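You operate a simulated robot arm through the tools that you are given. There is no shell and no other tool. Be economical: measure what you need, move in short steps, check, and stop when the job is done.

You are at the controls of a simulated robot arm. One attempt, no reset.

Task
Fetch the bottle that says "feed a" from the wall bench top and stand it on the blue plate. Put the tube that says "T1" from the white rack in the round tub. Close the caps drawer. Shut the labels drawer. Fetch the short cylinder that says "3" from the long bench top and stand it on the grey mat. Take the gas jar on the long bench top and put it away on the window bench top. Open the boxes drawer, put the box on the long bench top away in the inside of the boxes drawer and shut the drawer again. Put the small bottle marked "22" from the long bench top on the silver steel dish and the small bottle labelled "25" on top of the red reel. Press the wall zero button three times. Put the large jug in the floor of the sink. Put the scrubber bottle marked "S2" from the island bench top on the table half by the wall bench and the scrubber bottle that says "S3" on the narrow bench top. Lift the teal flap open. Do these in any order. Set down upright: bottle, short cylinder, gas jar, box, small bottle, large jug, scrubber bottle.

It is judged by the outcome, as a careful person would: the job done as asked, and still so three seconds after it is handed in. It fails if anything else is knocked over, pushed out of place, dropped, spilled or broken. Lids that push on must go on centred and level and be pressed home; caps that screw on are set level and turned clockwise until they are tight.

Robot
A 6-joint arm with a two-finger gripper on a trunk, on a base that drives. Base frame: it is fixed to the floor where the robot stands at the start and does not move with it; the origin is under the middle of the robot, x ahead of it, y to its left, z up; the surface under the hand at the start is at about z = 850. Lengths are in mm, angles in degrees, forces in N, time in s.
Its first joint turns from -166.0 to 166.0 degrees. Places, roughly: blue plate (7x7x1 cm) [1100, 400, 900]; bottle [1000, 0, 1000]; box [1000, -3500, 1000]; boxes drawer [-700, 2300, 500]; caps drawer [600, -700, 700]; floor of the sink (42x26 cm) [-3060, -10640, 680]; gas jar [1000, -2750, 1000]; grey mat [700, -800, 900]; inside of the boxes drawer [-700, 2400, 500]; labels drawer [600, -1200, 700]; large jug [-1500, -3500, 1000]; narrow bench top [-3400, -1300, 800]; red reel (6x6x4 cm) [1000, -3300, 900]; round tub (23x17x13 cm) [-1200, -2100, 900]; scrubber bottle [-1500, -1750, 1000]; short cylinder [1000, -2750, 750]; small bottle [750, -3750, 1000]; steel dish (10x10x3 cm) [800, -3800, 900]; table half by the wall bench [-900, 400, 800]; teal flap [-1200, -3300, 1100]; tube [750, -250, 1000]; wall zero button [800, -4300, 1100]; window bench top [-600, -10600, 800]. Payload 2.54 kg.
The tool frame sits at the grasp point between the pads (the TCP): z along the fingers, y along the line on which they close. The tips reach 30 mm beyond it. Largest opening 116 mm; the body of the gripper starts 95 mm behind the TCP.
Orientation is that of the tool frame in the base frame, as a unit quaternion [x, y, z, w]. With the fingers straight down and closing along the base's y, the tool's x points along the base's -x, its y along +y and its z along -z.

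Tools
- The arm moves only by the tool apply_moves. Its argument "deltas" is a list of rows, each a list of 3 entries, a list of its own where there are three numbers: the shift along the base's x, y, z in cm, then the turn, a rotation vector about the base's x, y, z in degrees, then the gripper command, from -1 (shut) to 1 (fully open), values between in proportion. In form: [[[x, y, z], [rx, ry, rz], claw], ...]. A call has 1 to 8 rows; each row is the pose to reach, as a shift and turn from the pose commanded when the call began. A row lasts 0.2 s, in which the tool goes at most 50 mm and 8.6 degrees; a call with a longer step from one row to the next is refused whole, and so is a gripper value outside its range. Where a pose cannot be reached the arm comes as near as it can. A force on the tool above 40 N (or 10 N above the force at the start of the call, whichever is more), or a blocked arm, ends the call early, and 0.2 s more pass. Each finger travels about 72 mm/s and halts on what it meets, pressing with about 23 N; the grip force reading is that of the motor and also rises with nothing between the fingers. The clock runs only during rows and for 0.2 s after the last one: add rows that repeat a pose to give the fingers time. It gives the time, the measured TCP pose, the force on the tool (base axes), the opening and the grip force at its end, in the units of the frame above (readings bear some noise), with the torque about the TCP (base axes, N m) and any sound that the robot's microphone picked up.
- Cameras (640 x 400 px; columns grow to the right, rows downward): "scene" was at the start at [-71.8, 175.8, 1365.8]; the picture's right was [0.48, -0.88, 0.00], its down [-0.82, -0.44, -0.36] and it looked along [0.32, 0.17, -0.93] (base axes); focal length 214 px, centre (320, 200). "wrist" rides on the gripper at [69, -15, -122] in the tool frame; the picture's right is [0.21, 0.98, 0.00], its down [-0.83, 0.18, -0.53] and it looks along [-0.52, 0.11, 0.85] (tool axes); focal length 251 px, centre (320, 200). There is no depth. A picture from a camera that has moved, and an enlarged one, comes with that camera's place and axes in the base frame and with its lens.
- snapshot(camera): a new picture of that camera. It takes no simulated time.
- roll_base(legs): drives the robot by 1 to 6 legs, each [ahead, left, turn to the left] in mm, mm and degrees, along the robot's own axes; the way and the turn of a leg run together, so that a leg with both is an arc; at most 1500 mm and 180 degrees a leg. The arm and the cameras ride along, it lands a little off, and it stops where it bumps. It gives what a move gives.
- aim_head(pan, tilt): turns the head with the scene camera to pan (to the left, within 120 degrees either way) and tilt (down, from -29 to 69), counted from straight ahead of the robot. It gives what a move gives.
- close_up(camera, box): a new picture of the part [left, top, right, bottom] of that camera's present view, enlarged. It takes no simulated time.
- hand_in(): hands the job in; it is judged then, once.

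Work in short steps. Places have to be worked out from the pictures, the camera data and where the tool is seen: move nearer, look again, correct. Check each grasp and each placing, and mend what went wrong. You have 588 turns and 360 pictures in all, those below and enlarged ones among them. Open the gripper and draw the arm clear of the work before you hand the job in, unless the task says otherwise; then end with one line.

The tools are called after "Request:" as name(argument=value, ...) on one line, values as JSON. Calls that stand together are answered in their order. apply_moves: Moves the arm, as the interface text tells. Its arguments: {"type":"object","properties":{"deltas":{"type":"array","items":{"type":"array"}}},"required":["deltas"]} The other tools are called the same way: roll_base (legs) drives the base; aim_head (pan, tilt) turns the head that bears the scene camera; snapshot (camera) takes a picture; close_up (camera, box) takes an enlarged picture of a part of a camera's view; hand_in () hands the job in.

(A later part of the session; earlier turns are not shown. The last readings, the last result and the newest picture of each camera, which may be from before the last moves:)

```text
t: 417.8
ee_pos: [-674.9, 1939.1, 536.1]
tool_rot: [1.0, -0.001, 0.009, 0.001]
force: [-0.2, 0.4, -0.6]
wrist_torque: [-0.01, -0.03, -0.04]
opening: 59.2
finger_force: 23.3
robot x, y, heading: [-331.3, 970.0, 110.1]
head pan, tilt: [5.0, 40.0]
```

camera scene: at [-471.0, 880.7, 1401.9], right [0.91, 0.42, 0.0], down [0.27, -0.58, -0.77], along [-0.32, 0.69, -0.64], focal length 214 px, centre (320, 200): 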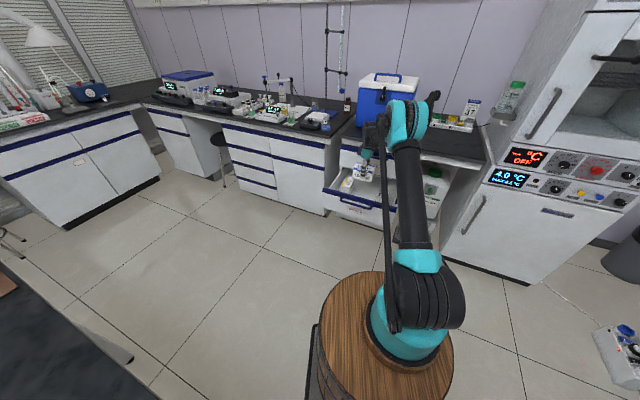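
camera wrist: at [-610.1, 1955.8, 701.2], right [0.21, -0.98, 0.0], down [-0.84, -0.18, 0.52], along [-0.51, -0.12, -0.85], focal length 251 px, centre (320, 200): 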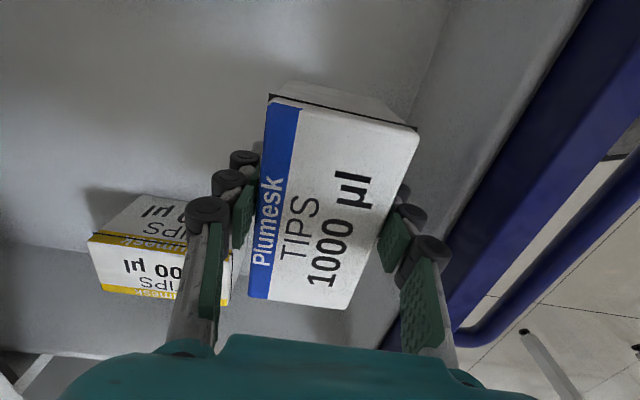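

Request:
apply_moves(deltas=[[[0, 0, -0.4], [0, 0, 0], -1], [[0, 0, -0.8], [0, 0, 0], -1]])

Request:
apply_moves(deltas=[[[0, 0, -0.4], [0, 0, 0], -1], [[0, 0, -0.8], [0, 0, 0], -1]])

Request:
snapshot(camera="wrist")

```text
t: 418.4
ee_pos: [-675.8, 1940.5, 528.3]
tool_rot: [1.0, -0.001, 0.009, 0.0]
force: [0.1, -0.7, -0.9]
wrist_torque: [0.0, 0.0, 0.0]
opening: 59.5
finger_force: 22.6
robot x, y, heading: [-332.6, 966.2, 109.8]
head pan, tilt: [5.0, 40.0]
```

```text
t: 419.0
ee_pos: [-675.8, 1939.3, 520.9]
tool_rot: [1.0, 0.0, 0.009, 0.0]
force: [1.5, 0.8, 17.4]
wrist_torque: [0.05, -0.09, -0.01]
opening: 59.6
finger_force: 22.9
robot x, y, heading: [-335.5, 966.0, 110.1]
head pan, tilt: [5.0, 40.0]
```

```text
166 pictures are left
camera wrist: at [-609.7, 1954.1, 644.2], right [0.21, -0.98, 0.0], down [-0.84, -0.18, 0.52], along [-0.51, -0.11, -0.85], focal length 251 px, centre (320, 200)
```

wrist: 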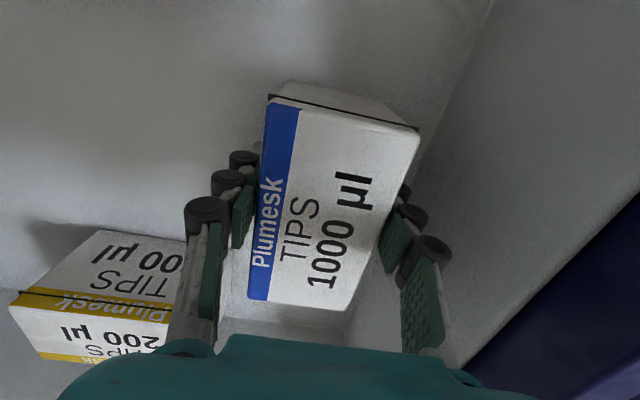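

On the drawer floor. Release with limited opening and rise straight out.

Request:
apply_moves(deltas=[[[0, 0, 0.1], [0, 0, 0], 0], [[0, 0, 0.1], [0, 0, 0], 0.2], [[0, 0, 0.1], [0, 0, 0], 0.25], [[0, 0, 3], [0, 0, 0], 0.25], [[0, 0, 7], [0, 0, 0], 0.25], [[0, 0, 11], [0, 0, 0], 0.25], [[0, 0, 15], [0, 0, 0], 0.25], [[0, 0, 19], [0, 0, 0], 0.25]])

Request:
snapshot(camera="wrist")

```text
t: 420.8
ee_pos: [-675.6, 1935.5, 706.6]
tool_rot: [1.0, 0.0, 0.009, 0.001]
force: [-0.8, 0.5, -0.1]
wrist_torque: [0.0, 0.0, -0.03]
opening: 72.5
finger_force: 0.0
robot x, y, heading: [-332.9, 967.1, 109.7]
head pan, tilt: [5.0, 40.0]
```

```text
165 pictures are left
camera wrist: at [-608.9, 1950.8, 830.4], right [0.21, -0.98, 0.01], down [-0.84, -0.18, 0.52], along [-0.51, -0.12, -0.85], focal length 251 px, centre (320, 200)
```

wrist: 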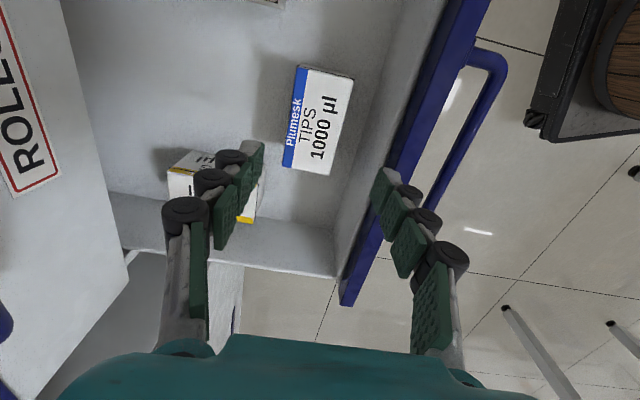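

Box stands in the drawer. Now move in front of the handle, rotating the hand −90° and closing the fingers.

Request:
apply_moves(deltas=[[[0, -3, 1], [0, 0, -8], -0.2], [[0, -6, 2], [0, 0, -16], -0.6], [[0, -9, 2], [0, 0, -24], -1], [[0, -12, 2], [0, 0, -32], -1], [[0, -15, 2], [0, 0, -40], -1], [[0, -18, 2], [0, 0, -48], -1], [[0, -21, 2], [0, 0, -56], -1], [[0, -22, 2], [0, 0, -64], -1]])

Request:
apply_moves(deltas=[[[0, 0, -1], [0, 0, -8], -1], [[0, 0, -2], [0, 0, -16], -1], [[0, 0, -3], [0, 0, -24], -1], [[0, 0, -4], [0, 0, -26], -1]])

Request:
apply_moves(deltas=[[[1, 0, -1], [7, 0, 0], -1], [[2, 0, -3], [14, 0, 0], -1], [[2, 0, -5], [20, 0, 0], -1], [[2, 0, -7.5], [20, 0, 0], -1]])

Request:
snapshot(camera="wrist")

Request:
close_up(camera="scene", box=[310, 130, 430, 230])

```text
t: 422.6
ee_pos: [-676.5, 1720.1, 730.8]
tool_rot: [0.848, -0.531, 0.007, 0.005]
force: [-0.5, -0.1, -0.5]
wrist_torque: [-0.01, -0.01, 0.0]
opening: 0.0
finger_force: 23.0
robot x, y, heading: [-333.3, 967.6, 110.0]
head pan, tilt: [5.0, 40.0]
```

```text
t: 423.6
ee_pos: [-676.1, 1719.6, 691.1]
tool_rot: [-0.707, 0.708, -0.005, -0.007]
force: [0.5, 0.0, 0.2]
wrist_torque: [-0.02, 0.04, 0.02]
opening: 0.1
finger_force: 23.1
robot x, y, heading: [-333.0, 967.2, 109.8]
head pan, tilt: [5.0, 40.0]
```

```text
t: 424.6
ee_pos: [-656.3, 1719.7, 614.0]
tool_rot: [-0.697, 0.698, 0.117, 0.116]
force: [0.0, 0.2, -1.2]
wrist_torque: [0.03, 0.0, -0.02]
opening: 0.2
finger_force: 22.6
robot x, y, heading: [-335.0, 966.8, 109.9]
head pan, tilt: [5.0, 40.0]
```

```text
164 pictures are left
camera wrist: at [-642.1, 1614.1, 706.5], right [-0.98, -0.2, -0.07], down [-0.18, 0.61, 0.77], along [-0.11, 0.77, -0.63], focal length 251 px, centre (320, 200)
```

wrist: 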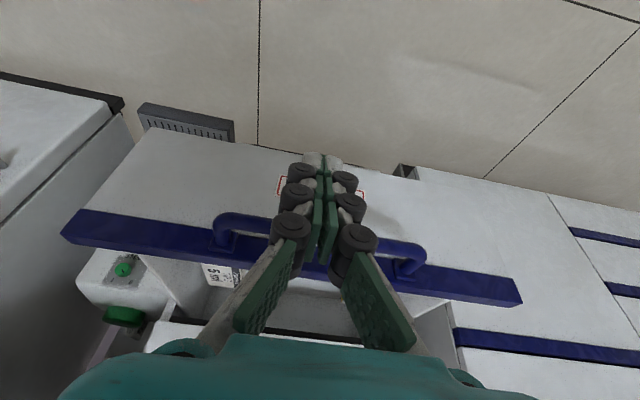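

```text
4.00 times, centred on (370, 180) of scene
camera zoom: at [-471.0, 880.6, 1401.9], right [0.91, 0.42, 0.0], down [0.27, -0.58, -0.77], along [-0.32, 0.69, -0.64], focal length 858 px, centre (120, 280)
```

zoom: 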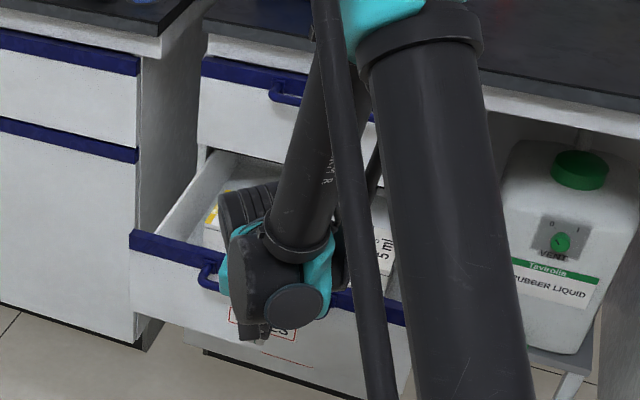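

In front of the handle. Push in +y with the arm.

Request:
apply_moves(deltas=[[[0, 3, 0], [0, 0, 0], -1], [[0, 6, 0], [0, 0, 0], -1], [[0, 9, 0], [0, 0, 0], -1], [[0, 12, 0], [0, 0, 0], -1], [[0, 15, 0], [0, 0, 0], -1], [[0, 18, 0], [0, 0, 0], -1], [[0, 21, 0], [0, 0, 0], -1]])

Request:
apply_moves(deltas=[[[0, 2, 0], [0, 0, 0], -1], [[0, 4, 0], [0, 0, 0], -1], [[0, 6, 0], [0, 0, 0], -1], [[0, 8, 0], [0, 0, 0], -1], [[0, 10, 0], [0, 0, 0], -1], [[0, 12, 0], [0, 0, 0], -1], [[0, 14, 0], [0, 0, 0], -1]])

Request:
snapshot(camera="wrist")

```text
t: 426.2
ee_pos: [-655.3, 1929.2, 614.6]
tool_rot: [-0.697, 0.698, 0.117, 0.116]
force: [0.6, -0.4, 0.6]
wrist_torque: [0.03, 0.0, 0.01]
opening: 0.0
finger_force: 28.3
robot x, y, heading: [-335.8, 967.5, 110.0]
head pan, tilt: [5.0, 40.0]
```

```text
t: 427.8
ee_pos: [-657.1, 2058.4, 613.4]
tool_rot: [0.698, -0.698, -0.11, -0.111]
force: [-0.3, -3.2, -0.8]
wrist_torque: [-0.12, 0.0, 0.01]
opening: 0.3
finger_force: 28.4
robot x, y, heading: [-337.1, 970.2, 109.9]
head pan, tilt: [5.0, 40.0]
stopped in row 7: the force on the tool passed its limit at 80 N (the readings are from after the stop); the commanded pose is now the measured one
```

```text
162 pictures are left
camera wrist: at [-642.0, 1954.9, 707.7], right [-0.98, -0.2, -0.07], down [-0.18, 0.62, 0.76], along [-0.11, 0.76, -0.64], focal length 251 px, centre (320, 200)
```

wrist: 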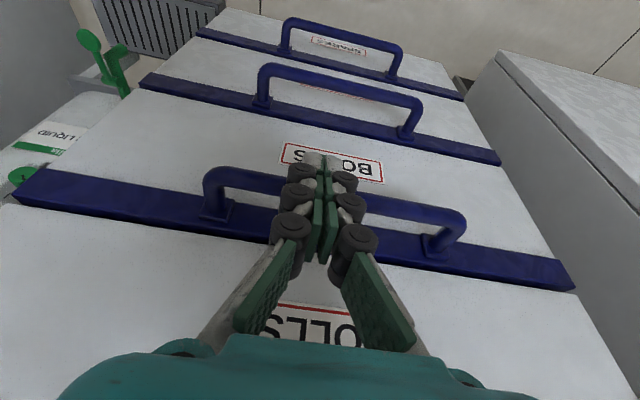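

BOXES drawer shut (hard stop, flush). Retract, straighten and raise.

Request:
apply_moves(deltas=[[[0, -4, 0], [0, 0, 0], -1], [[0, -8, 0], [-6, 0, 0], -1], [[1, -11, 3], [-13, 0, 0], -1], [[2, -13, 7], [-20, 0, 0], -1], [[4, -15, 11], [-20, 0, 0], -1], [[6, -18, 14], [-20, 0, 0], -1], [[8, -21, 17], [-20, 0, 0], -1], [[10, -24, 20], [-20, 0, 0], -1]])

Request:
apply_moves(deltas=[[[1, -3, 3], [0, 0, 8], -1], [[2, -6, 6], [0, 0, 16], -1], [[3, -9, 9], [0, 0, 20], -1], [[4, -12, 12], [0, 0, 20], -1], [[5, -15, 15], [0, 0, 20], -1], [[6, -18, 18], [0, 0, 20], -1], [[7, -21, 20], [0, 0, 20], -1]])

Request:
snapshot(camera="scene")

```text
t: 429.6
ee_pos: [-551.7, 1821.0, 812.0]
tool_rot: [-0.706, 0.708, -0.013, -0.011]
force: [-0.6, 0.6, -0.3]
wrist_torque: [-0.05, -0.01, -0.04]
opening: 0.0
finger_force: 28.8
robot x, y, heading: [-337.0, 969.7, 110.0]
head pan, tilt: [5.0, 40.0]
```

```text
t: 431.2
ee_pos: [-485.5, 1605.2, 1012.5]
tool_rot: [0.819, -0.574, 0.014, 0.009]
force: [-0.4, 0.1, 0.6]
wrist_torque: [-0.03, 0.0, 0.01]
opening: 0.2
finger_force: 28.5
robot x, y, heading: [-335.9, 974.9, 109.8]
head pan, tilt: [5.0, 40.0]
```

```text
161 pictures are left
camera scene: at [-471.0, 880.8, 1401.9], right [0.91, 0.42, 0.0], down [0.27, -0.58, -0.77], along [-0.32, 0.69, -0.64], focal length 214 px, centre (320, 200)
```

scene: 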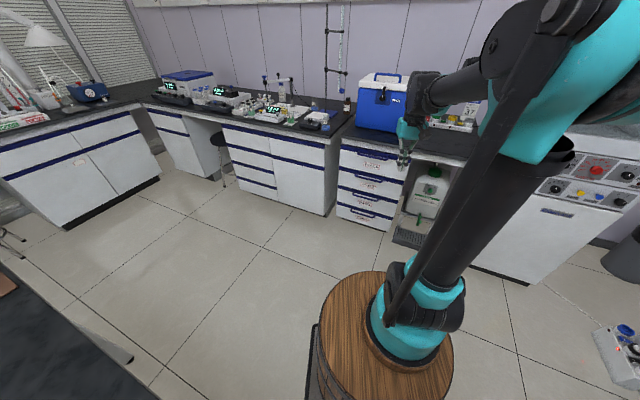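

All drawers shut there. Next S3: drive around to the open floor west of the start and look toward the island's west aisle.

Request:
roll_base(legs=[[0, 0, -20], [0, -180, 0], [-1450, 0, 0], [-180, 0, 0], [0, 0, 180], [0, -1500, 0]])

Request:
aim_head(pan=-25, tilt=20)

Request:
snapshot(camera="scene")

Request:
aim_head(pan=-80, tilt=25)

Request:
snapshot(camera="scene")

```text
t: 456.1
ee_pos: [-1716.0, -1347.2, 1013.6]
tool_rot: [0.704, 0.71, 0.011, -0.013]
force: [-0.1, -0.4, -0.6]
wrist_torque: [0.01, 0.02, 0.02]
opening: 0.2
finger_force: 28.4
robot x, y, heading: [-1648.3, -695.3, -89.8]
head pan, tilt: [5.0, 40.0]
```

```text
t: 457.1
ee_pos: [-1718.0, -1347.2, 1012.1]
tool_rot: [0.703, 0.711, 0.011, -0.012]
force: [0.5, -0.1, -0.1]
wrist_torque: [0.03, -0.01, 0.0]
opening: 0.0
finger_force: 28.5
robot x, y, heading: [-1648.4, -694.3, -89.3]
head pan, tilt: [-25.0, 20.0]
```

```text
160 pictures are left
camera scene: at [-1539.8, -659.2, 1433.3], right [-0.91, 0.41, 0.0], down [0.14, 0.31, -0.94], along [-0.39, -0.86, -0.34], focal length 214 px, centre (320, 200)
```

scene: 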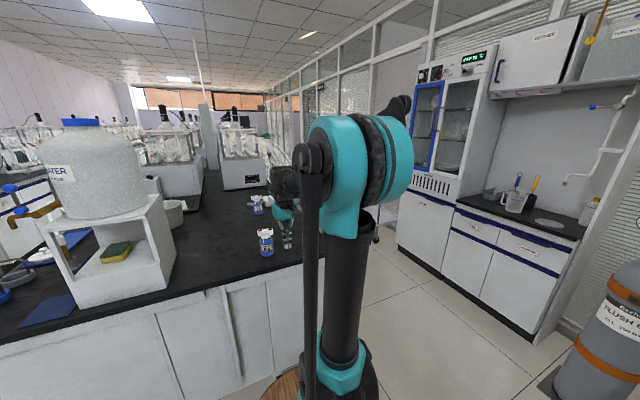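

```text
t: 458.3
ee_pos: [-1716.4, -1347.3, 1013.4]
tool_rot: [0.703, 0.711, 0.011, -0.013]
force: [0.0, -0.2, -0.6]
wrist_torque: [0.01, 0.0, 0.0]
opening: 0.1
finger_force: 28.4
robot x, y, heading: [-1644.7, -693.9, -89.7]
head pan, tilt: [-80.0, 25.0]
```

```text
159 pictures are left
camera scene: at [-1591.8, -591.3, 1425.2], right [-0.18, 0.98, 0.0], down [0.42, 0.08, -0.91], along [-0.89, -0.17, -0.42], focal length 214 px, centre (320, 200)
```

scene: 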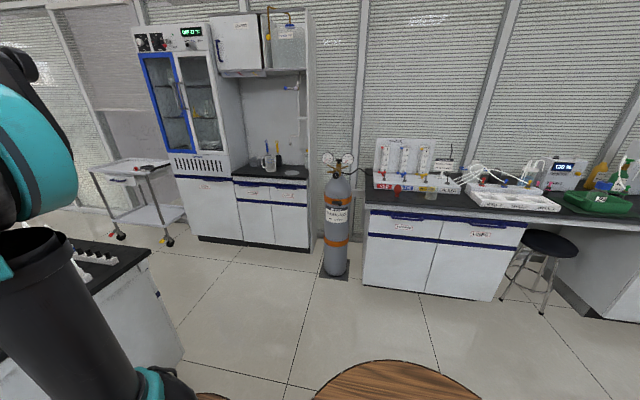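

The narrow bench is the small one at the right of the cabinet. First S3 from the island's west aisle. Raise the hand and drive there.

Request:
apply_moves(deltas=[[[1.5, 2, 4], [0, 0, 0], -1], [[3, 4, 8], [0, 0, 0], -1], [[4.5, 6, 12], [0, 0, 0], -1], [[6, 8, 16], [0, 0, 0], -1], [[7, 10, 19], [0, 0, 0], -1]])

Request:
roll_base(legs=[[0, -980, 0], [1350, 0, 0]])

Request:
aim_head(pan=75, tilt=30)

Request:
snapshot(camera="scene")

```text
t: 459.5
ee_pos: [-1645.7, -1248.2, 1208.0]
tool_rot: [0.703, 0.711, 0.011, -0.012]
force: [-0.2, -1.0, -0.6]
wrist_torque: [0.02, 0.03, 0.0]
opening: 0.2
finger_force: 28.8
robot x, y, heading: [-1650.6, -693.4, -89.7]
head pan, tilt: [-80.0, 25.0]
```

```text
t: 464.8
ee_pos: [-2653.5, -1251.8, 1208.5]
tool_rot: [0.719, 0.695, 0.013, -0.013]
force: [0.2, -1.0, 0.0]
wrist_torque: [-0.01, -0.02, -0.01]
opening: 0.0
finger_force: 28.6
robot x, y, heading: [-2633.7, -698.5, -92.2]
head pan, tilt: [-80.0, 25.0]
stopped in leg 1: the robot was blocked; the commanded pose is now the measured one
```

```text
t: 467.2
ee_pos: [-2652.6, -1253.2, 1208.6]
tool_rot: [0.719, 0.695, 0.012, -0.012]
force: [-0.3, 0.2, -0.1]
wrist_torque: [0.0, 0.0, -0.02]
opening: 0.0
finger_force: 28.4
robot x, y, heading: [-2636.0, -702.1, -91.9]
head pan, tilt: [75.0, 30.0]
```

```text
158 pictures are left
camera scene: at [-2392.6, -611.3, 1417.3], right [-0.29, -0.96, 0.0], down [-0.48, 0.15, -0.87], along [0.83, -0.25, -0.5], focal length 214 px, centre (320, 200)
```

scene: 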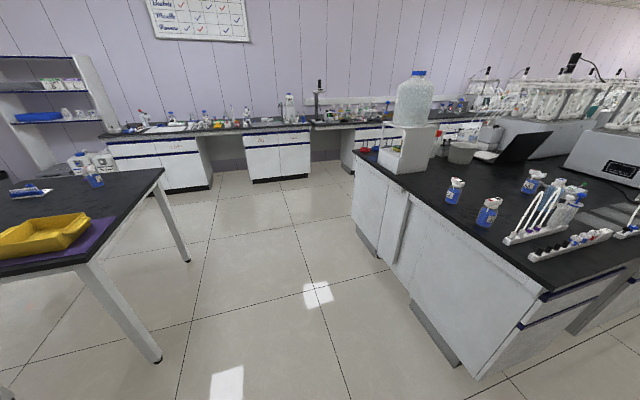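

I may have touched the gas cylinder on the west side. Check it.

Request:
aim_head(pan=-90, tilt=30)

Request:
snapshot(camera="scene")

```text
t: 469.7
ee_pos: [-2653.5, -1251.8, 1209.0]
tool_rot: [0.719, 0.694, 0.012, -0.012]
force: [0.6, -0.9, -0.1]
wrist_torque: [0.0, -0.02, 0.0]
opening: 0.0
finger_force: 28.6
robot x, y, heading: [-2632.9, -696.0, -91.7]
head pan, tilt: [-90.0, 30.0]
```

```text
157 pictures are left
camera scene: at [-2569.5, -581.7, 1417.3], right [0.03, 1.0, 0.0], down [0.5, -0.02, -0.87], along [-0.87, 0.03, -0.5], focal length 214 px, centre (320, 200)
```

scene: 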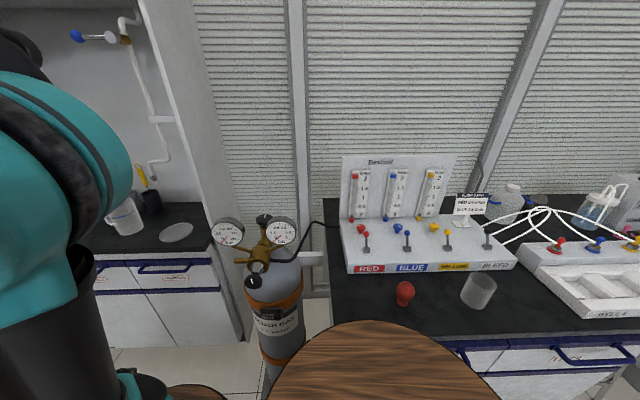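

The cylinder stands undisturbed. Move away from it and on to the aisle beside S3, then turn to face the island.

Request:
roll_base(legs=[[0, 70, 2], [1330, 0, 0], [0, 0, 90]])

Request:
aim_head(pan=5, tilt=35)

Request:
snapshot(camera="scene")

Request:
snapshot(camera="wrist")

```text
t: 478.5
ee_pos: [-2337.8, -2526.2, 1207.7]
tool_rot: [0.533, 0.846, 0.008, -0.014]
force: [0.1, -0.2, 0.2]
wrist_torque: [-0.03, 0.01, -0.04]
opening: 0.0
finger_force: 28.3
robot x, y, heading: [-2573.6, -2026.9, -64.6]
head pan, tilt: [-90.0, 30.0]
stopped in leg 3: the robot was blocked; the commanded pose is now the measured one
```

```text
t: 480.2
ee_pos: [-2338.3, -2526.9, 1208.9]
tool_rot: [0.533, 0.846, 0.008, -0.014]
force: [-0.5, 0.5, 0.7]
wrist_torque: [0.0, -0.01, 0.03]
opening: 0.3
finger_force: 28.9
robot x, y, heading: [-2574.1, -2026.4, -64.4]
head pan, tilt: [5.0, 35.0]
```

```text
156 pictures are left
camera scene: at [-2446.7, -1930.8, 1409.5], right [-0.86, -0.51, 0.0], down [-0.29, 0.49, -0.82], along [0.42, -0.71, -0.57], focal length 214 px, centre (320, 200)
```

scene: 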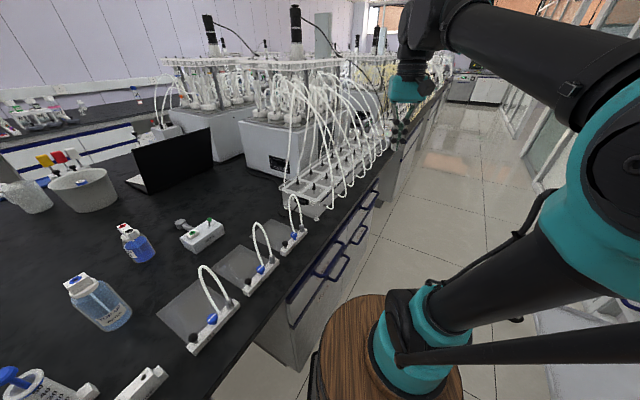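

```text
155 pictures are left
camera wrist: at [-2379.9, -2475.0, 1332.5], right [0.79, 0.62, 0.0], down [0.53, -0.68, 0.51], along [0.31, -0.4, -0.86], focal length 251 px, centre (320, 200)
```

wrist: 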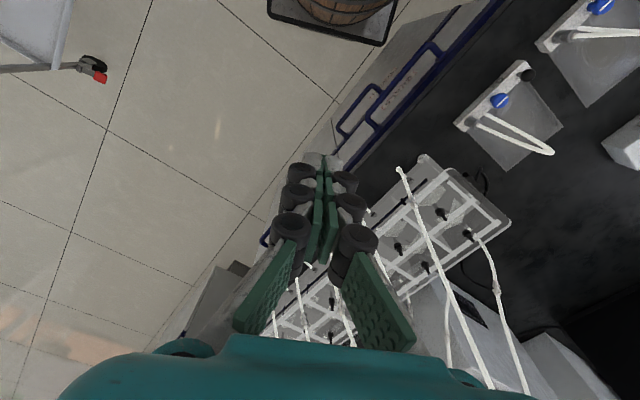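

Not enough room to turn. I'll keep facing −y and reach sideways with the arm: turn back and shift.

Request:
roll_base(legs=[[0, 0, -25.5], [-140, 0, 0]])

Request:
aim_head(pan=60, tilt=40)

Request:
snapshot(camera="scene")

```text
t: 482.8
ee_pos: [-2573.4, -2436.9, 1209.1]
tool_rot: [0.704, 0.71, 0.011, -0.012]
force: [0.9, -0.9, 0.7]
wrist_torque: [-0.03, 0.02, 0.04]
opening: 0.1
finger_force: 28.8
robot x, y, heading: [-2573.9, -1885.3, -89.2]
head pan, tilt: [5.0, 35.0]
```

```text
t: 484.1
ee_pos: [-2572.7, -2438.9, 1208.4]
tool_rot: [0.704, 0.71, 0.011, -0.012]
force: [0.3, 0.1, -0.2]
wrist_torque: [-0.02, 0.01, 0.0]
opening: 0.1
finger_force: 29.2
robot x, y, heading: [-2571.4, -1884.5, -89.5]
head pan, tilt: [60.0, 40.0]
```

```text
154 pictures are left
camera scene: at [-2353.1, -1806.6, 1401.9], right [-0.49, -0.87, 0.0], down [-0.56, 0.32, -0.77], along [0.67, -0.38, -0.64], focal length 214 px, centre (320, 200)
```

scene: 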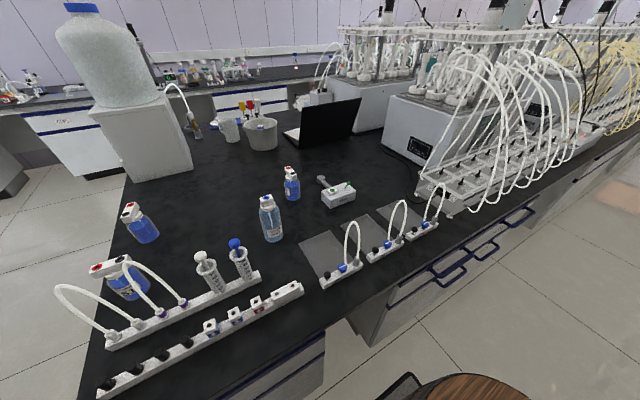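

Request:
close_up(camera="scene", box=[220, 150, 380, 260])

```text
3.64 times, centred on (300, 205) of scene
camera zoom: at [-2353.1, -1806.6, 1401.9], right [-0.49, -0.87, 0.0], down [-0.56, 0.32, -0.77], along [0.67, -0.38, -0.64], focal length 780 px, centre (393, 182)
```

zoom: 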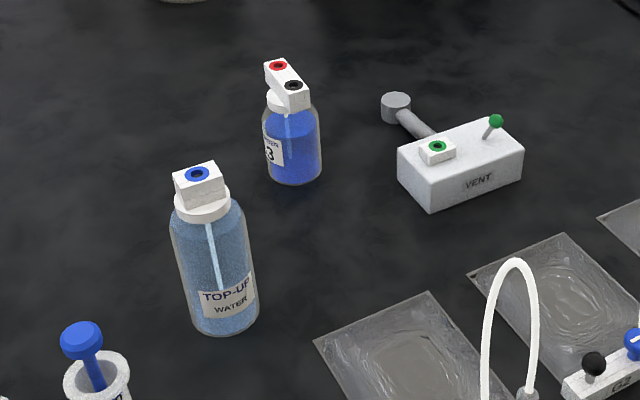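

S3 is the bottle with body axis ≈(-1732,-2044); its head runs along x. Swing the arm left to face +x, rotating the hand with it.

Request:
apply_moves(deltas=[[[4, 1.3, 0], [0, 0, 6.5], -1], [[8, 2.6, 0], [0, 0, 13], -1], [[12, 3.9, 0], [0, 0, 19.5], -1], [[16, 5.3, 0], [0, 0, 26], -0.5], [[20, 6.6, 0], [0, 0, 32.5], 0], [[24, 7.9, 0], [0, 0, 39], 0.2], [[28, 9.2, 0], [0, 0, 45], 0.2]])

Request:
apply_moves(deltas=[[[2, 4, 0], [0, 0, 6.5], 0.2], [[4, 8, 0], [0, 0, 13], 0.2], [[6, 12, 0], [0, 0, 19.5], 0.2], [[8, 16, 0], [0, 0, 26], 0.2], [[10, 20, 0], [0, 0, 32.5], 0.2], [[11.5, 24, 0], [0, 0, 39], 0.2], [[12.5, 28, 0], [0, 0, 45], 0.2]])

Request:
snapshot(camera="wrist")

```text
t: 485.7
ee_pos: [-2293.2, -2342.1, 1208.7]
tool_rot: [0.378, 0.926, 0.006, -0.016]
force: [-0.4, -0.1, 0.5]
wrist_torque: [-0.02, -0.04, -0.02]
opening: 70.0
finger_force: 0.1
robot x, y, heading: [-2574.5, -1885.6, -89.5]
head pan, tilt: [60.0, 40.0]
```

```text
t: 487.3
ee_pos: [-2168.0, -2067.7, 1206.6]
tool_rot: [-0.006, 1.0, 0.0, -0.017]
force: [0.0, 0.1, 0.5]
wrist_torque: [-0.01, -0.03, -0.02]
opening: 69.8
finger_force: 0.0
robot x, y, heading: [-2573.7, -1884.7, -89.6]
head pan, tilt: [60.0, 40.0]
```

```text
152 pictures are left
camera wrist: at [-2234.2, -2083.0, 1331.6], right [-0.23, 0.97, 0.0], down [0.84, 0.19, 0.51], along [0.49, 0.12, -0.86], focal length 251 px, centre (320, 200)
```

wrist: 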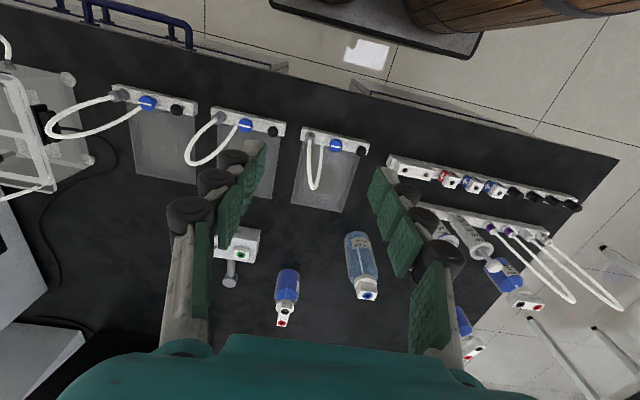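

Move over S3 (correcting the 2° hand tilt).

Request:
apply_moves(deltas=[[[4.8, 0.3, -0.5], [0, -1, 0], 0.2], [[9.6, 0.6, -1], [0, -2, 0], 0.2], [[14.4, 0.9, -1.5], [0, -2, 0], 0.2], [[19.2, 1.2, -2], [0, -2, 0], 0.2], [[24, 1.5, -2.5], [0, -2, 0], 0.2], [[28.8, 1.8, -3], [0, -2, 0], 0.2], [[33.6, 2, -4], [0, -2, 0], 0.2], [[38, 2.2, -6], [0, -2, 0], 0.2]])

Request:
snapshot(camera="wrist")

```text
t: 489.1
ee_pos: [-1800.0, -2044.0, 1137.5]
tool_rot: [-0.004, 1.0, -0.002, 0.001]
force: [0.4, 0.3, 0.1]
wrist_torque: [-0.04, 0.03, 0.02]
opening: 69.5
finger_force: 0.1
out of reach, approached as far as the arm can: row 8
robot x, y, heading: [-2574.0, -1885.8, -89.3]
head pan, tilt: [60.0, 40.0]
```

```text
151 pictures are left
camera wrist: at [-1870.3, -2058.5, 1258.2], right [-0.22, 0.97, 0.0], down [0.82, 0.19, 0.54], along [0.52, 0.12, -0.84], focal length 251 px, centre (320, 200)
```

wrist: 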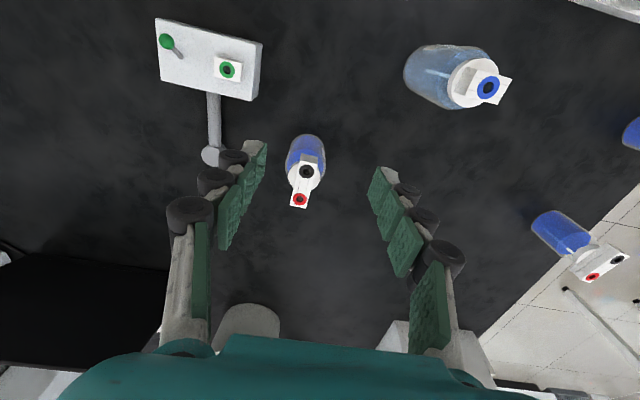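

Slightly short of reach; roll left 45 mm, then align over S3.

Request:
roll_base(legs=[[0, 45, 0]])

Request:
snapshot(camera="wrist")

```text
t: 490.0
ee_pos: [-1754.9, -2042.9, 1136.5]
tool_rot: [-0.005, 1.0, -0.002, 0.0]
force: [-0.8, 0.2, -0.6]
wrist_torque: [-0.03, -0.02, 0.0]
opening: 69.4
finger_force: 0.0
robot x, y, heading: [-2528.4, -1886.6, -89.6]
head pan, tilt: [60.0, 40.0]
```

```text
150 pictures are left
camera wrist: at [-1824.6, -2058.3, 1257.9], right [-0.22, 0.97, 0.0], down [0.82, 0.19, 0.54], along [0.52, 0.12, -0.84], focal length 251 px, centre (320, 200)
```

wrist: 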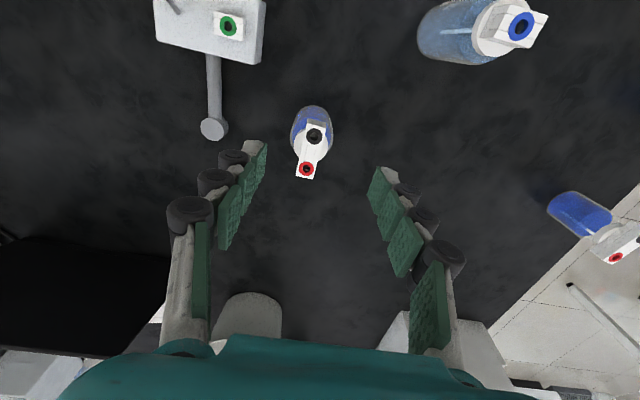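

Target (-1734,-2045). Descend and grip the head block as with S2.

Request:
apply_moves(deltas=[[[1, -0.1, -3], [0, 0, 0], 0.2], [[2.1, -0.2, -7], [0, 0, 0], 0.2], [[2.1, -0.2, -11], [0, 0, 0], 0.2], [[2.1, -0.2, -13.5], [0, 0, 0], 0.2]])

Request:
snapshot(camera="wrist")

```text
t: 491.0
ee_pos: [-1732.1, -2044.1, 1000.7]
tool_rot: [-0.004, 1.0, -0.002, 0.001]
force: [-0.1, 1.3, -0.2]
wrist_torque: [0.02, -0.02, 0.0]
opening: 69.7
finger_force: 0.1
robot x, y, heading: [-2529.0, -1886.4, -89.5]
head pan, tilt: [60.0, 40.0]
```

```text
149 pictures are left
camera wrist: at [-1802.7, -2060.5, 1121.2], right [-0.22, 0.97, 0.0], down [0.82, 0.19, 0.54], along [0.52, 0.12, -0.84], focal length 251 px, centre (320, 200)
```

wrist: 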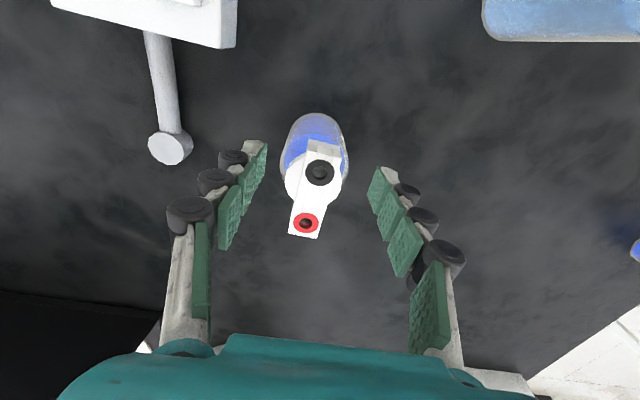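

Well aligned. Lower 28 mm, close, and lift.

Request:
apply_moves(deltas=[[[-0.3, 0, -1.5], [0, 0, 0], 0.2], [[-0.3, 0, -2.8], [0, 0, 0], 0.2], [[-0.3, 0, -2.8], [0, 0, 0], -0.3], [[-0.3, 0, -2.8], [0, 0, 0], -1], [[-0.3, 0, -2.8], [0, 0, 0], -1]])

Request:
apply_moves(deltas=[[[0, 0, 1], [0, 0, 0], -1], [[0, 0, 4], [0, 0, 0], -1], [[0, 0, 8], [0, 0, 0], -1], [[-2, 0, 12], [0, 0, 0], -1], [[-5, 0, 15], [0, 0, 0], -1], [[-9, 0, 17], [0, 0, 0], -1], [[-13, 0, 18], [0, 0, 0], -1]])

Request:
snapshot(camera="wrist")

Request:
snapshot(camera="scene")

```text
t: 492.2
ee_pos: [-1735.6, -2044.8, 972.0]
tool_rot: [-0.004, 1.0, -0.002, 0.001]
force: [-0.7, -1.2, 0.2]
wrist_torque: [-0.01, 0.14, -0.01]
opening: 21.8
finger_force: 23.0
robot x, y, heading: [-2531.1, -1885.6, -89.4]
head pan, tilt: [60.0, 40.0]
```

```text
t: 493.8
ee_pos: [-1867.0, -2044.5, 1152.5]
tool_rot: [-0.004, 1.0, 0.0, 0.001]
force: [1.2, -0.3, -5.3]
wrist_torque: [0.03, 0.19, 0.01]
opening: 21.6
finger_force: 23.8
robot x, y, heading: [-2530.5, -1885.4, -89.2]
head pan, tilt: [60.0, 40.0]
```

```text
148 pictures are left
camera wrist: at [-1936.7, -2060.4, 1274.5], right [-0.22, 0.97, 0.0], down [0.82, 0.19, 0.54], along [0.52, 0.12, -0.84], focal length 251 px, centre (320, 200)
```

wrist: 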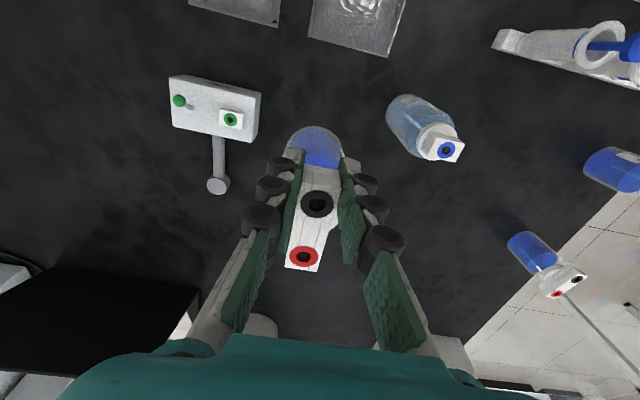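

```text
147 pictures are left
camera scene: at [-2306.8, -1806.3, 1401.8], right [-0.49, -0.87, 0.0], down [-0.56, 0.32, -0.77], along [0.67, -0.38, -0.64], focal length 214 px, centre (320, 200)
```

scene: 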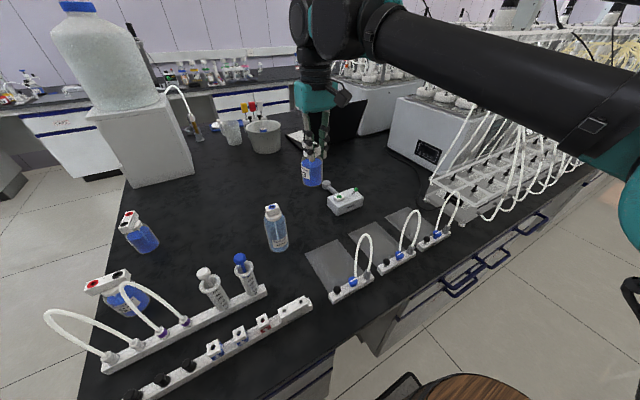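

S3 held. Retract the arm toward the base, then drive back to open floor and turn so the arm side faces the narrow bench.

Request:
apply_moves(deltas=[[[-4.8, 0, 0.5], [0, 0, 0], -1], [[-9.6, 0, 1], [0, 0, 0], -1], [[-14.4, 0, 1.5], [0, 0, 0], -1], [[-19, 0, 2], [0, 0, 0], -1], [[-22, 0, 2], [0, 0, 0], -1]])

Request:
roll_base(legs=[[-1180, 0, 0], [0, 250, 0], [0, 0, -180]])

Request:
aim_head(pan=80, tilt=30)

Request:
snapshot(camera="scene")

```text
t: 495.0
ee_pos: [-2085.2, -2045.9, 1172.8]
tool_rot: [-0.005, 1.0, -0.001, 0.001]
force: [2.0, 1.2, -4.2]
wrist_torque: [0.01, 0.17, -0.02]
opening: 21.7
finger_force: 22.7
robot x, y, heading: [-2529.5, -1886.1, -89.6]
head pan, tilt: [60.0, 40.0]
```

```text
t: 509.8
ee_pos: [-2728.4, -514.9, 1173.3]
tool_rot: [1.0, -0.011, -0.001, -0.002]
force: [0.5, -0.3, -4.4]
wrist_torque: [0.05, -0.12, 0.03]
opening: 21.5
finger_force: 23.4
robot x, y, heading: [-2291.5, -691.5, 88.7]
head pan, tilt: [60.0, 40.0]
```

```text
t: 510.7
ee_pos: [-2728.5, -515.5, 1171.7]
tool_rot: [1.0, -0.012, -0.001, -0.002]
force: [-0.4, -0.3, -4.5]
wrist_torque: [0.03, -0.13, -0.02]
opening: 21.5
finger_force: 22.6
robot x, y, heading: [-2289.5, -692.9, 88.6]
head pan, tilt: [80.0, 30.0]
```

```text
146 pictures are left
camera scene: at [-2532.3, -790.5, 1417.2], right [0.2, 0.98, 0.0], down [0.49, -0.1, -0.87], along [-0.85, 0.17, -0.5], focal length 214 px, centre (320, 200)
```

scene: 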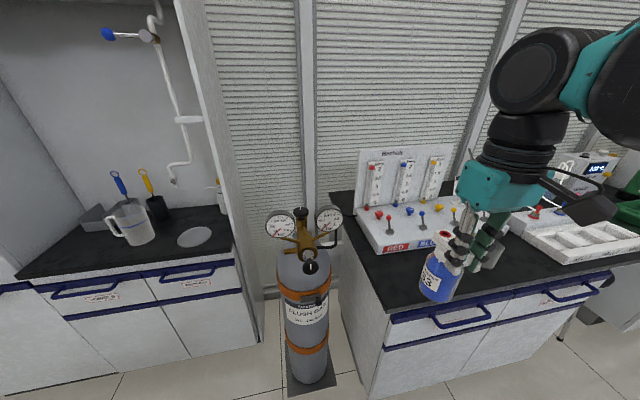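

Clear. Back down to y≈-1450 so the arm faces the narrow bench's free spot.

Request:
roll_base(legs=[[-740, 0, 1.4], [0, 200, 0]])

Request:
aim_head(pan=85, tilt=30)

Request:
snapshot(camera="scene")

Request:
snapshot(camera="wrist")

```text
t: 513.2
ee_pos: [-2752.2, -895.6, 1172.1]
tool_rot: [1.0, 0.006, -0.001, -0.003]
force: [0.0, -0.2, -4.1]
wrist_torque: [0.04, -0.13, 0.03]
opening: 21.6
finger_force: 23.2
robot x, y, heading: [-2307.1, -1056.2, 90.7]
head pan, tilt: [80.0, 30.0]
stopped in leg 1: the robot was blocked; the commanded pose is now the measured one
```

```text
t: 513.8
ee_pos: [-2753.1, -895.5, 1172.4]
tool_rot: [1.0, 0.005, -0.002, -0.003]
force: [0.3, -0.1, -5.3]
wrist_torque: [0.01, -0.12, -0.01]
opening: 21.7
finger_force: 22.9
robot x, y, heading: [-2309.6, -1055.1, 90.7]
head pan, tilt: [85.0, 30.0]
```

```text
145 pictures are left
camera scene: at [-2546.9, -1172.3, 1417.2], right [0.07, 1.0, 0.0], down [0.5, -0.04, -0.87], along [-0.86, 0.06, -0.5], focal length 214 px, centre (320, 200)
```

scene: 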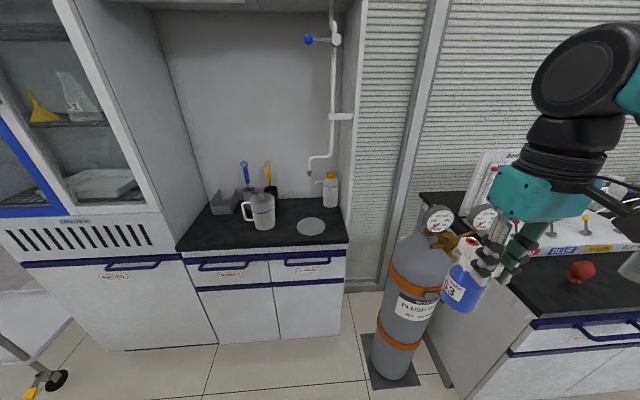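

```text
144 pictures are left
camera wrist: at [-2683.7, -880.0, 1293.9], right [0.23, -0.97, -0.01], down [-0.82, -0.19, 0.54], along [-0.52, -0.12, -0.84], focal length 251 px, centre (320, 200)
```

wrist: 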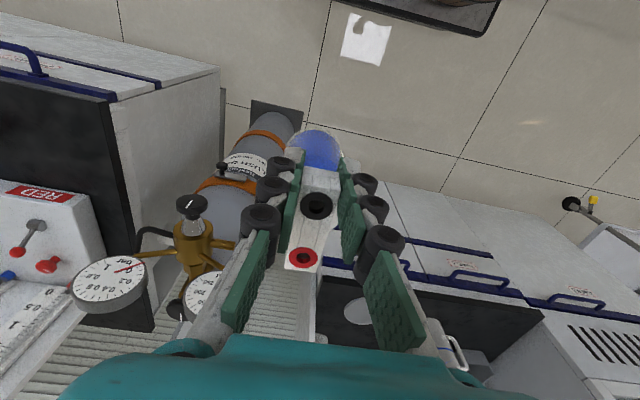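

I clipped the island's corner with the rear. Pull the hand away from the gas regulator (−y 20 cm), then go west and back.

Request:
apply_moves(deltas=[[[0, -4.5, 0], [0, 0, 0], -1], [[0, -9, 0], [0, 0, 0], -1], [[0, -13.5, 0], [0, 0, 0], -1], [[0, -18, 0], [0, 0, 0], -1], [[0, -21, 0], [0, 0, 0], -1]])

Request:
roll_base(legs=[[20, 0, 0], [0, 220, 0], [-360, 0, 0]])

Request:
aim_head(pan=90, tilt=35)

Request:
snapshot(camera="scene")

Request:
snapshot(camera="wrist")

```text
t: 515.0
ee_pos: [-2747.4, -1105.4, 1171.7]
tool_rot: [1.0, 0.004, -0.002, -0.003]
force: [-0.3, 0.2, -4.5]
wrist_torque: [-0.05, -0.17, 0.0]
opening: 21.7
finger_force: 22.8
robot x, y, heading: [-2307.9, -1053.6, 90.8]
head pan, tilt: [85.0, 30.0]
```

```text
t: 519.0
ee_pos: [-2965.6, -1449.7, 1171.9]
tool_rot: [1.0, 0.007, -0.002, -0.003]
force: [0.2, -0.7, -3.4]
wrist_torque: [-0.03, -0.14, 0.02]
opening: 21.5
finger_force: 22.4
robot x, y, heading: [-2525.2, -1399.4, 90.9]
head pan, tilt: [85.0, 30.0]
```

```text
t: 519.7
ee_pos: [-2965.7, -1449.3, 1170.8]
tool_rot: [1.0, 0.006, -0.001, -0.002]
force: [-0.3, -0.4, -4.6]
wrist_torque: [-0.01, -0.16, 0.02]
opening: 21.7
finger_force: 23.3
robot x, y, heading: [-2527.1, -1396.5, 90.8]
head pan, tilt: [90.0, 35.0]
```

```text
143 pictures are left
camera scene: at [-2761.6, -1522.3, 1409.5], right [-0.02, 1.0, 0.0], down [0.57, 0.01, -0.82], along [-0.82, -0.01, -0.57], focal length 214 px, centre (320, 200)
```

scene: 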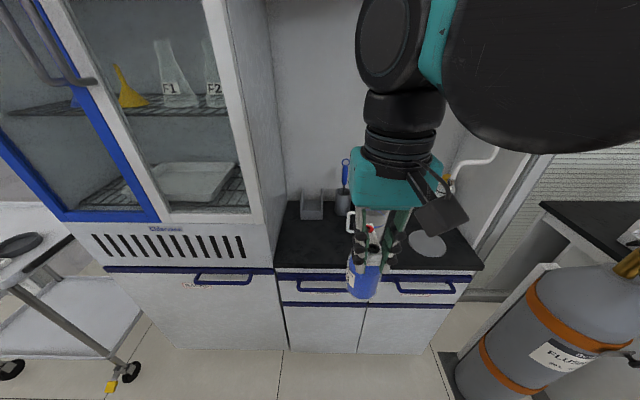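

```text
142 pictures are left
camera wrist: at [-2897.3, -1433.5, 1293.2], right [0.23, -0.97, -0.01], down [-0.82, -0.2, 0.54], along [-0.52, -0.12, -0.84], focal length 251 px, centre (320, 200)
```

wrist: 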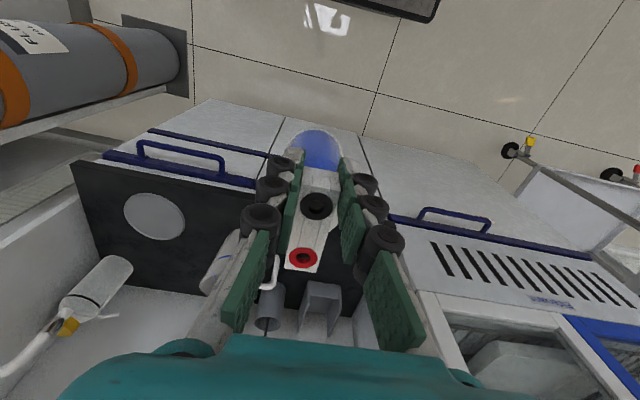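

Let me measure the narrow bench contents more precisely.

Request:
close_up(camera="scene", box=[260, 160, 500, 300])

Request:
close_up(camera="wrist", box=[60, 140, 400, 340])

```text
2.67 times, centred on (380, 230) of scene
camera zoom: at [-2761.6, -1522.3, 1409.5], right [-0.02, 1.0, 0.0], down [0.57, 0.01, -0.82], along [-0.82, -0.01, -0.57], focal length 572 px, centre (160, 120)
```

zoom: 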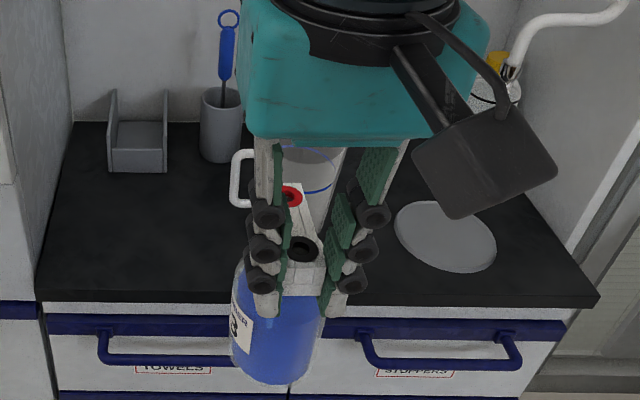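

```text
1.88 times, centred on (230, 240) of wrist
camera zoom: at [-2897.3, -1433.5, 1293.2], right [0.23, -0.97, -0.01], down [-0.82, -0.2, 0.54], along [-0.52, -0.12, -0.84], focal length 473 px, centre (489, 125)
```

zoom: 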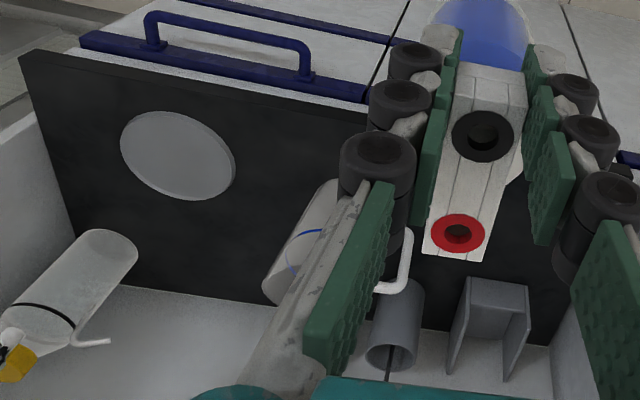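

The left part of the bench is free: place at (-3300,-1545). Roll back 230 mm for reach.

Request:
roll_base(legs=[[-230, 0, -0.8]])

Request:
apply_moves(deltas=[[[-3, 3, 0], [0, 0, 0], -1], [[-6, 6, 0], [0, 0, 0], -1], [[-9, 9, 0], [0, 0, 0], -1], [[-13, 11, -0.5], [0, 0, 0], -1], [[-17.5, 12, -1], [0, 0, 0], -1], [[-22, 12.5, -2], [0, 0, 0], -1], [[-26.5, 12.8, -3], [0, 0, 0], -1], [[-31, 13, -5], [0, 0, 0], -1]])

Request:
aim_head(pan=85, tilt=30)

Request:
snapshot(camera="scene")

Request:
snapshot(camera="wrist")

```text
t: 521.4
ee_pos: [-2966.2, -1665.8, 1171.4]
tool_rot: [1.0, -0.006, -0.002, -0.003]
force: [-0.1, 0.5, -4.5]
wrist_torque: [0.0, -0.16, -0.01]
opening: 21.4
finger_force: 22.5
robot x, y, heading: [-2525.4, -1628.9, 89.4]
head pan, tilt: [90.0, 35.0]
```

```text
t: 523.2
ee_pos: [-3278.9, -1534.4, 1126.6]
tool_rot: [1.0, -0.006, -0.002, -0.004]
force: [1.8, -0.3, -3.2]
wrist_torque: [-0.03, -0.06, 0.02]
opening: 21.8
finger_force: 22.8
robot x, y, heading: [-2522.0, -1627.8, 89.4]
head pan, tilt: [90.0, 35.0]
```

```text
t: 523.9
ee_pos: [-3280.1, -1536.1, 1126.6]
tool_rot: [1.0, -0.005, -0.001, -0.003]
force: [0.7, 0.2, -4.4]
wrist_torque: [0.04, -0.13, 0.02]
opening: 21.5
finger_force: 23.0
robot x, y, heading: [-2521.1, -1623.2, 89.3]
head pan, tilt: [85.0, 30.0]
```

```text
139 pictures are left
camera scene: at [-2765.8, -1735.6, 1417.2], right [0.09, 1.0, 0.0], down [0.5, -0.05, -0.87], along [-0.86, 0.08, -0.5], focal length 214 px, centre (320, 200)
```

scene: 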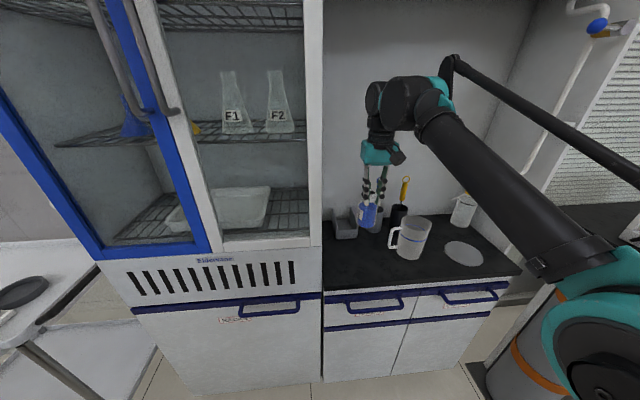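

```text
138 pictures are left
camera wrist: at [-3211.4, -1522.1, 1247.1], right [0.21, -0.98, -0.01], down [-0.83, -0.18, 0.54], along [-0.52, -0.11, -0.84], focal length 251 px, centre (320, 200)
```

wrist: 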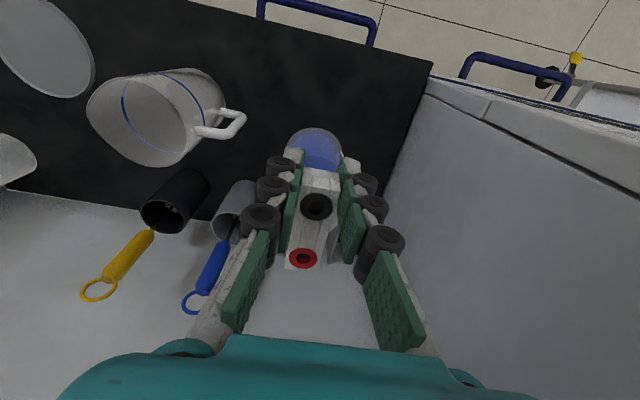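

Spot is clear (tray behind, jug handle 65 mm away). Lower to just above and feel for contact.

Request:
apply_moves(deltas=[[[-0.5, 0, -4], [0, 0, 0], -1], [[-0.5, 0, -8], [0, 0, 0], -1], [[-0.5, 0, -11], [0, 0, 0], -1], [[-0.5, 0, -13], [0, 0, 0], -1]])

Request:
apply_moves(deltas=[[[0, 0, -0.5], [0, 0, 0], -1], [[0, 0, -1], [0, 0, 0], -1]])

Request:
apply_moves(deltas=[[[0, 0, -0.3], [0, 0, 0], -1], [[0, 0, -0.6], [0, 0, 0], -1]])

```text
t: 524.9
ee_pos: [-3281.5, -1536.2, 991.5]
tool_rot: [1.0, -0.005, -0.002, -0.003]
force: [0.6, 0.9, -4.5]
wrist_torque: [-0.01, -0.12, 0.02]
opening: 21.6
finger_force: 23.0
robot x, y, heading: [-2524.6, -1623.3, 89.5]
head pan, tilt: [85.0, 30.0]
```

```text
t: 525.5
ee_pos: [-3282.9, -1534.4, 981.1]
tool_rot: [1.0, -0.006, -0.002, -0.002]
force: [-0.1, 0.5, -5.2]
wrist_torque: [0.01, -0.14, -0.03]
opening: 21.8
finger_force: 23.0
robot x, y, heading: [-2525.2, -1626.6, 89.4]
head pan, tilt: [85.0, 30.0]
```

```text
t: 526.1
ee_pos: [-3282.0, -1535.2, 974.6]
tool_rot: [1.0, -0.005, -0.001, -0.003]
force: [-0.9, -0.5, -4.4]
wrist_torque: [0.01, -0.14, -0.02]
opening: 21.6
finger_force: 22.5
robot x, y, heading: [-2521.4, -1625.4, 89.6]
head pan, tilt: [85.0, 30.0]
```

Request:
apply_moves(deltas=[[[0, 0, -0.3], [0, 0, 0], -1], [[0, 0, -0.6], [0, 0, 0], -1]])

Request:
apply_moves(deltas=[[[0, 0, -0.2], [0, 0, 0], -1], [[0, 0, -0.4], [0, 0, 0], -1]])

```text
t: 526.7
ee_pos: [-3281.4, -1534.7, 970.1]
tool_rot: [1.0, -0.006, -0.002, -0.002]
force: [3.2, 2.6, 14.6]
wrist_torque: [0.04, -0.07, -0.05]
opening: 21.9
finger_force: 22.8
robot x, y, heading: [-2525.0, -1624.4, 89.3]
head pan, tilt: [85.0, 30.0]
```

```text
t: 527.3
ee_pos: [-3281.1, -1535.6, 965.5]
tool_rot: [1.0, -0.005, -0.002, -0.002]
force: [-0.2, 2.8, 14.4]
wrist_torque: [0.0, 0.17, -0.03]
opening: 21.5
finger_force: 23.2
robot x, y, heading: [-2520.7, -1622.5, 89.6]
head pan, tilt: [85.0, 30.0]
```

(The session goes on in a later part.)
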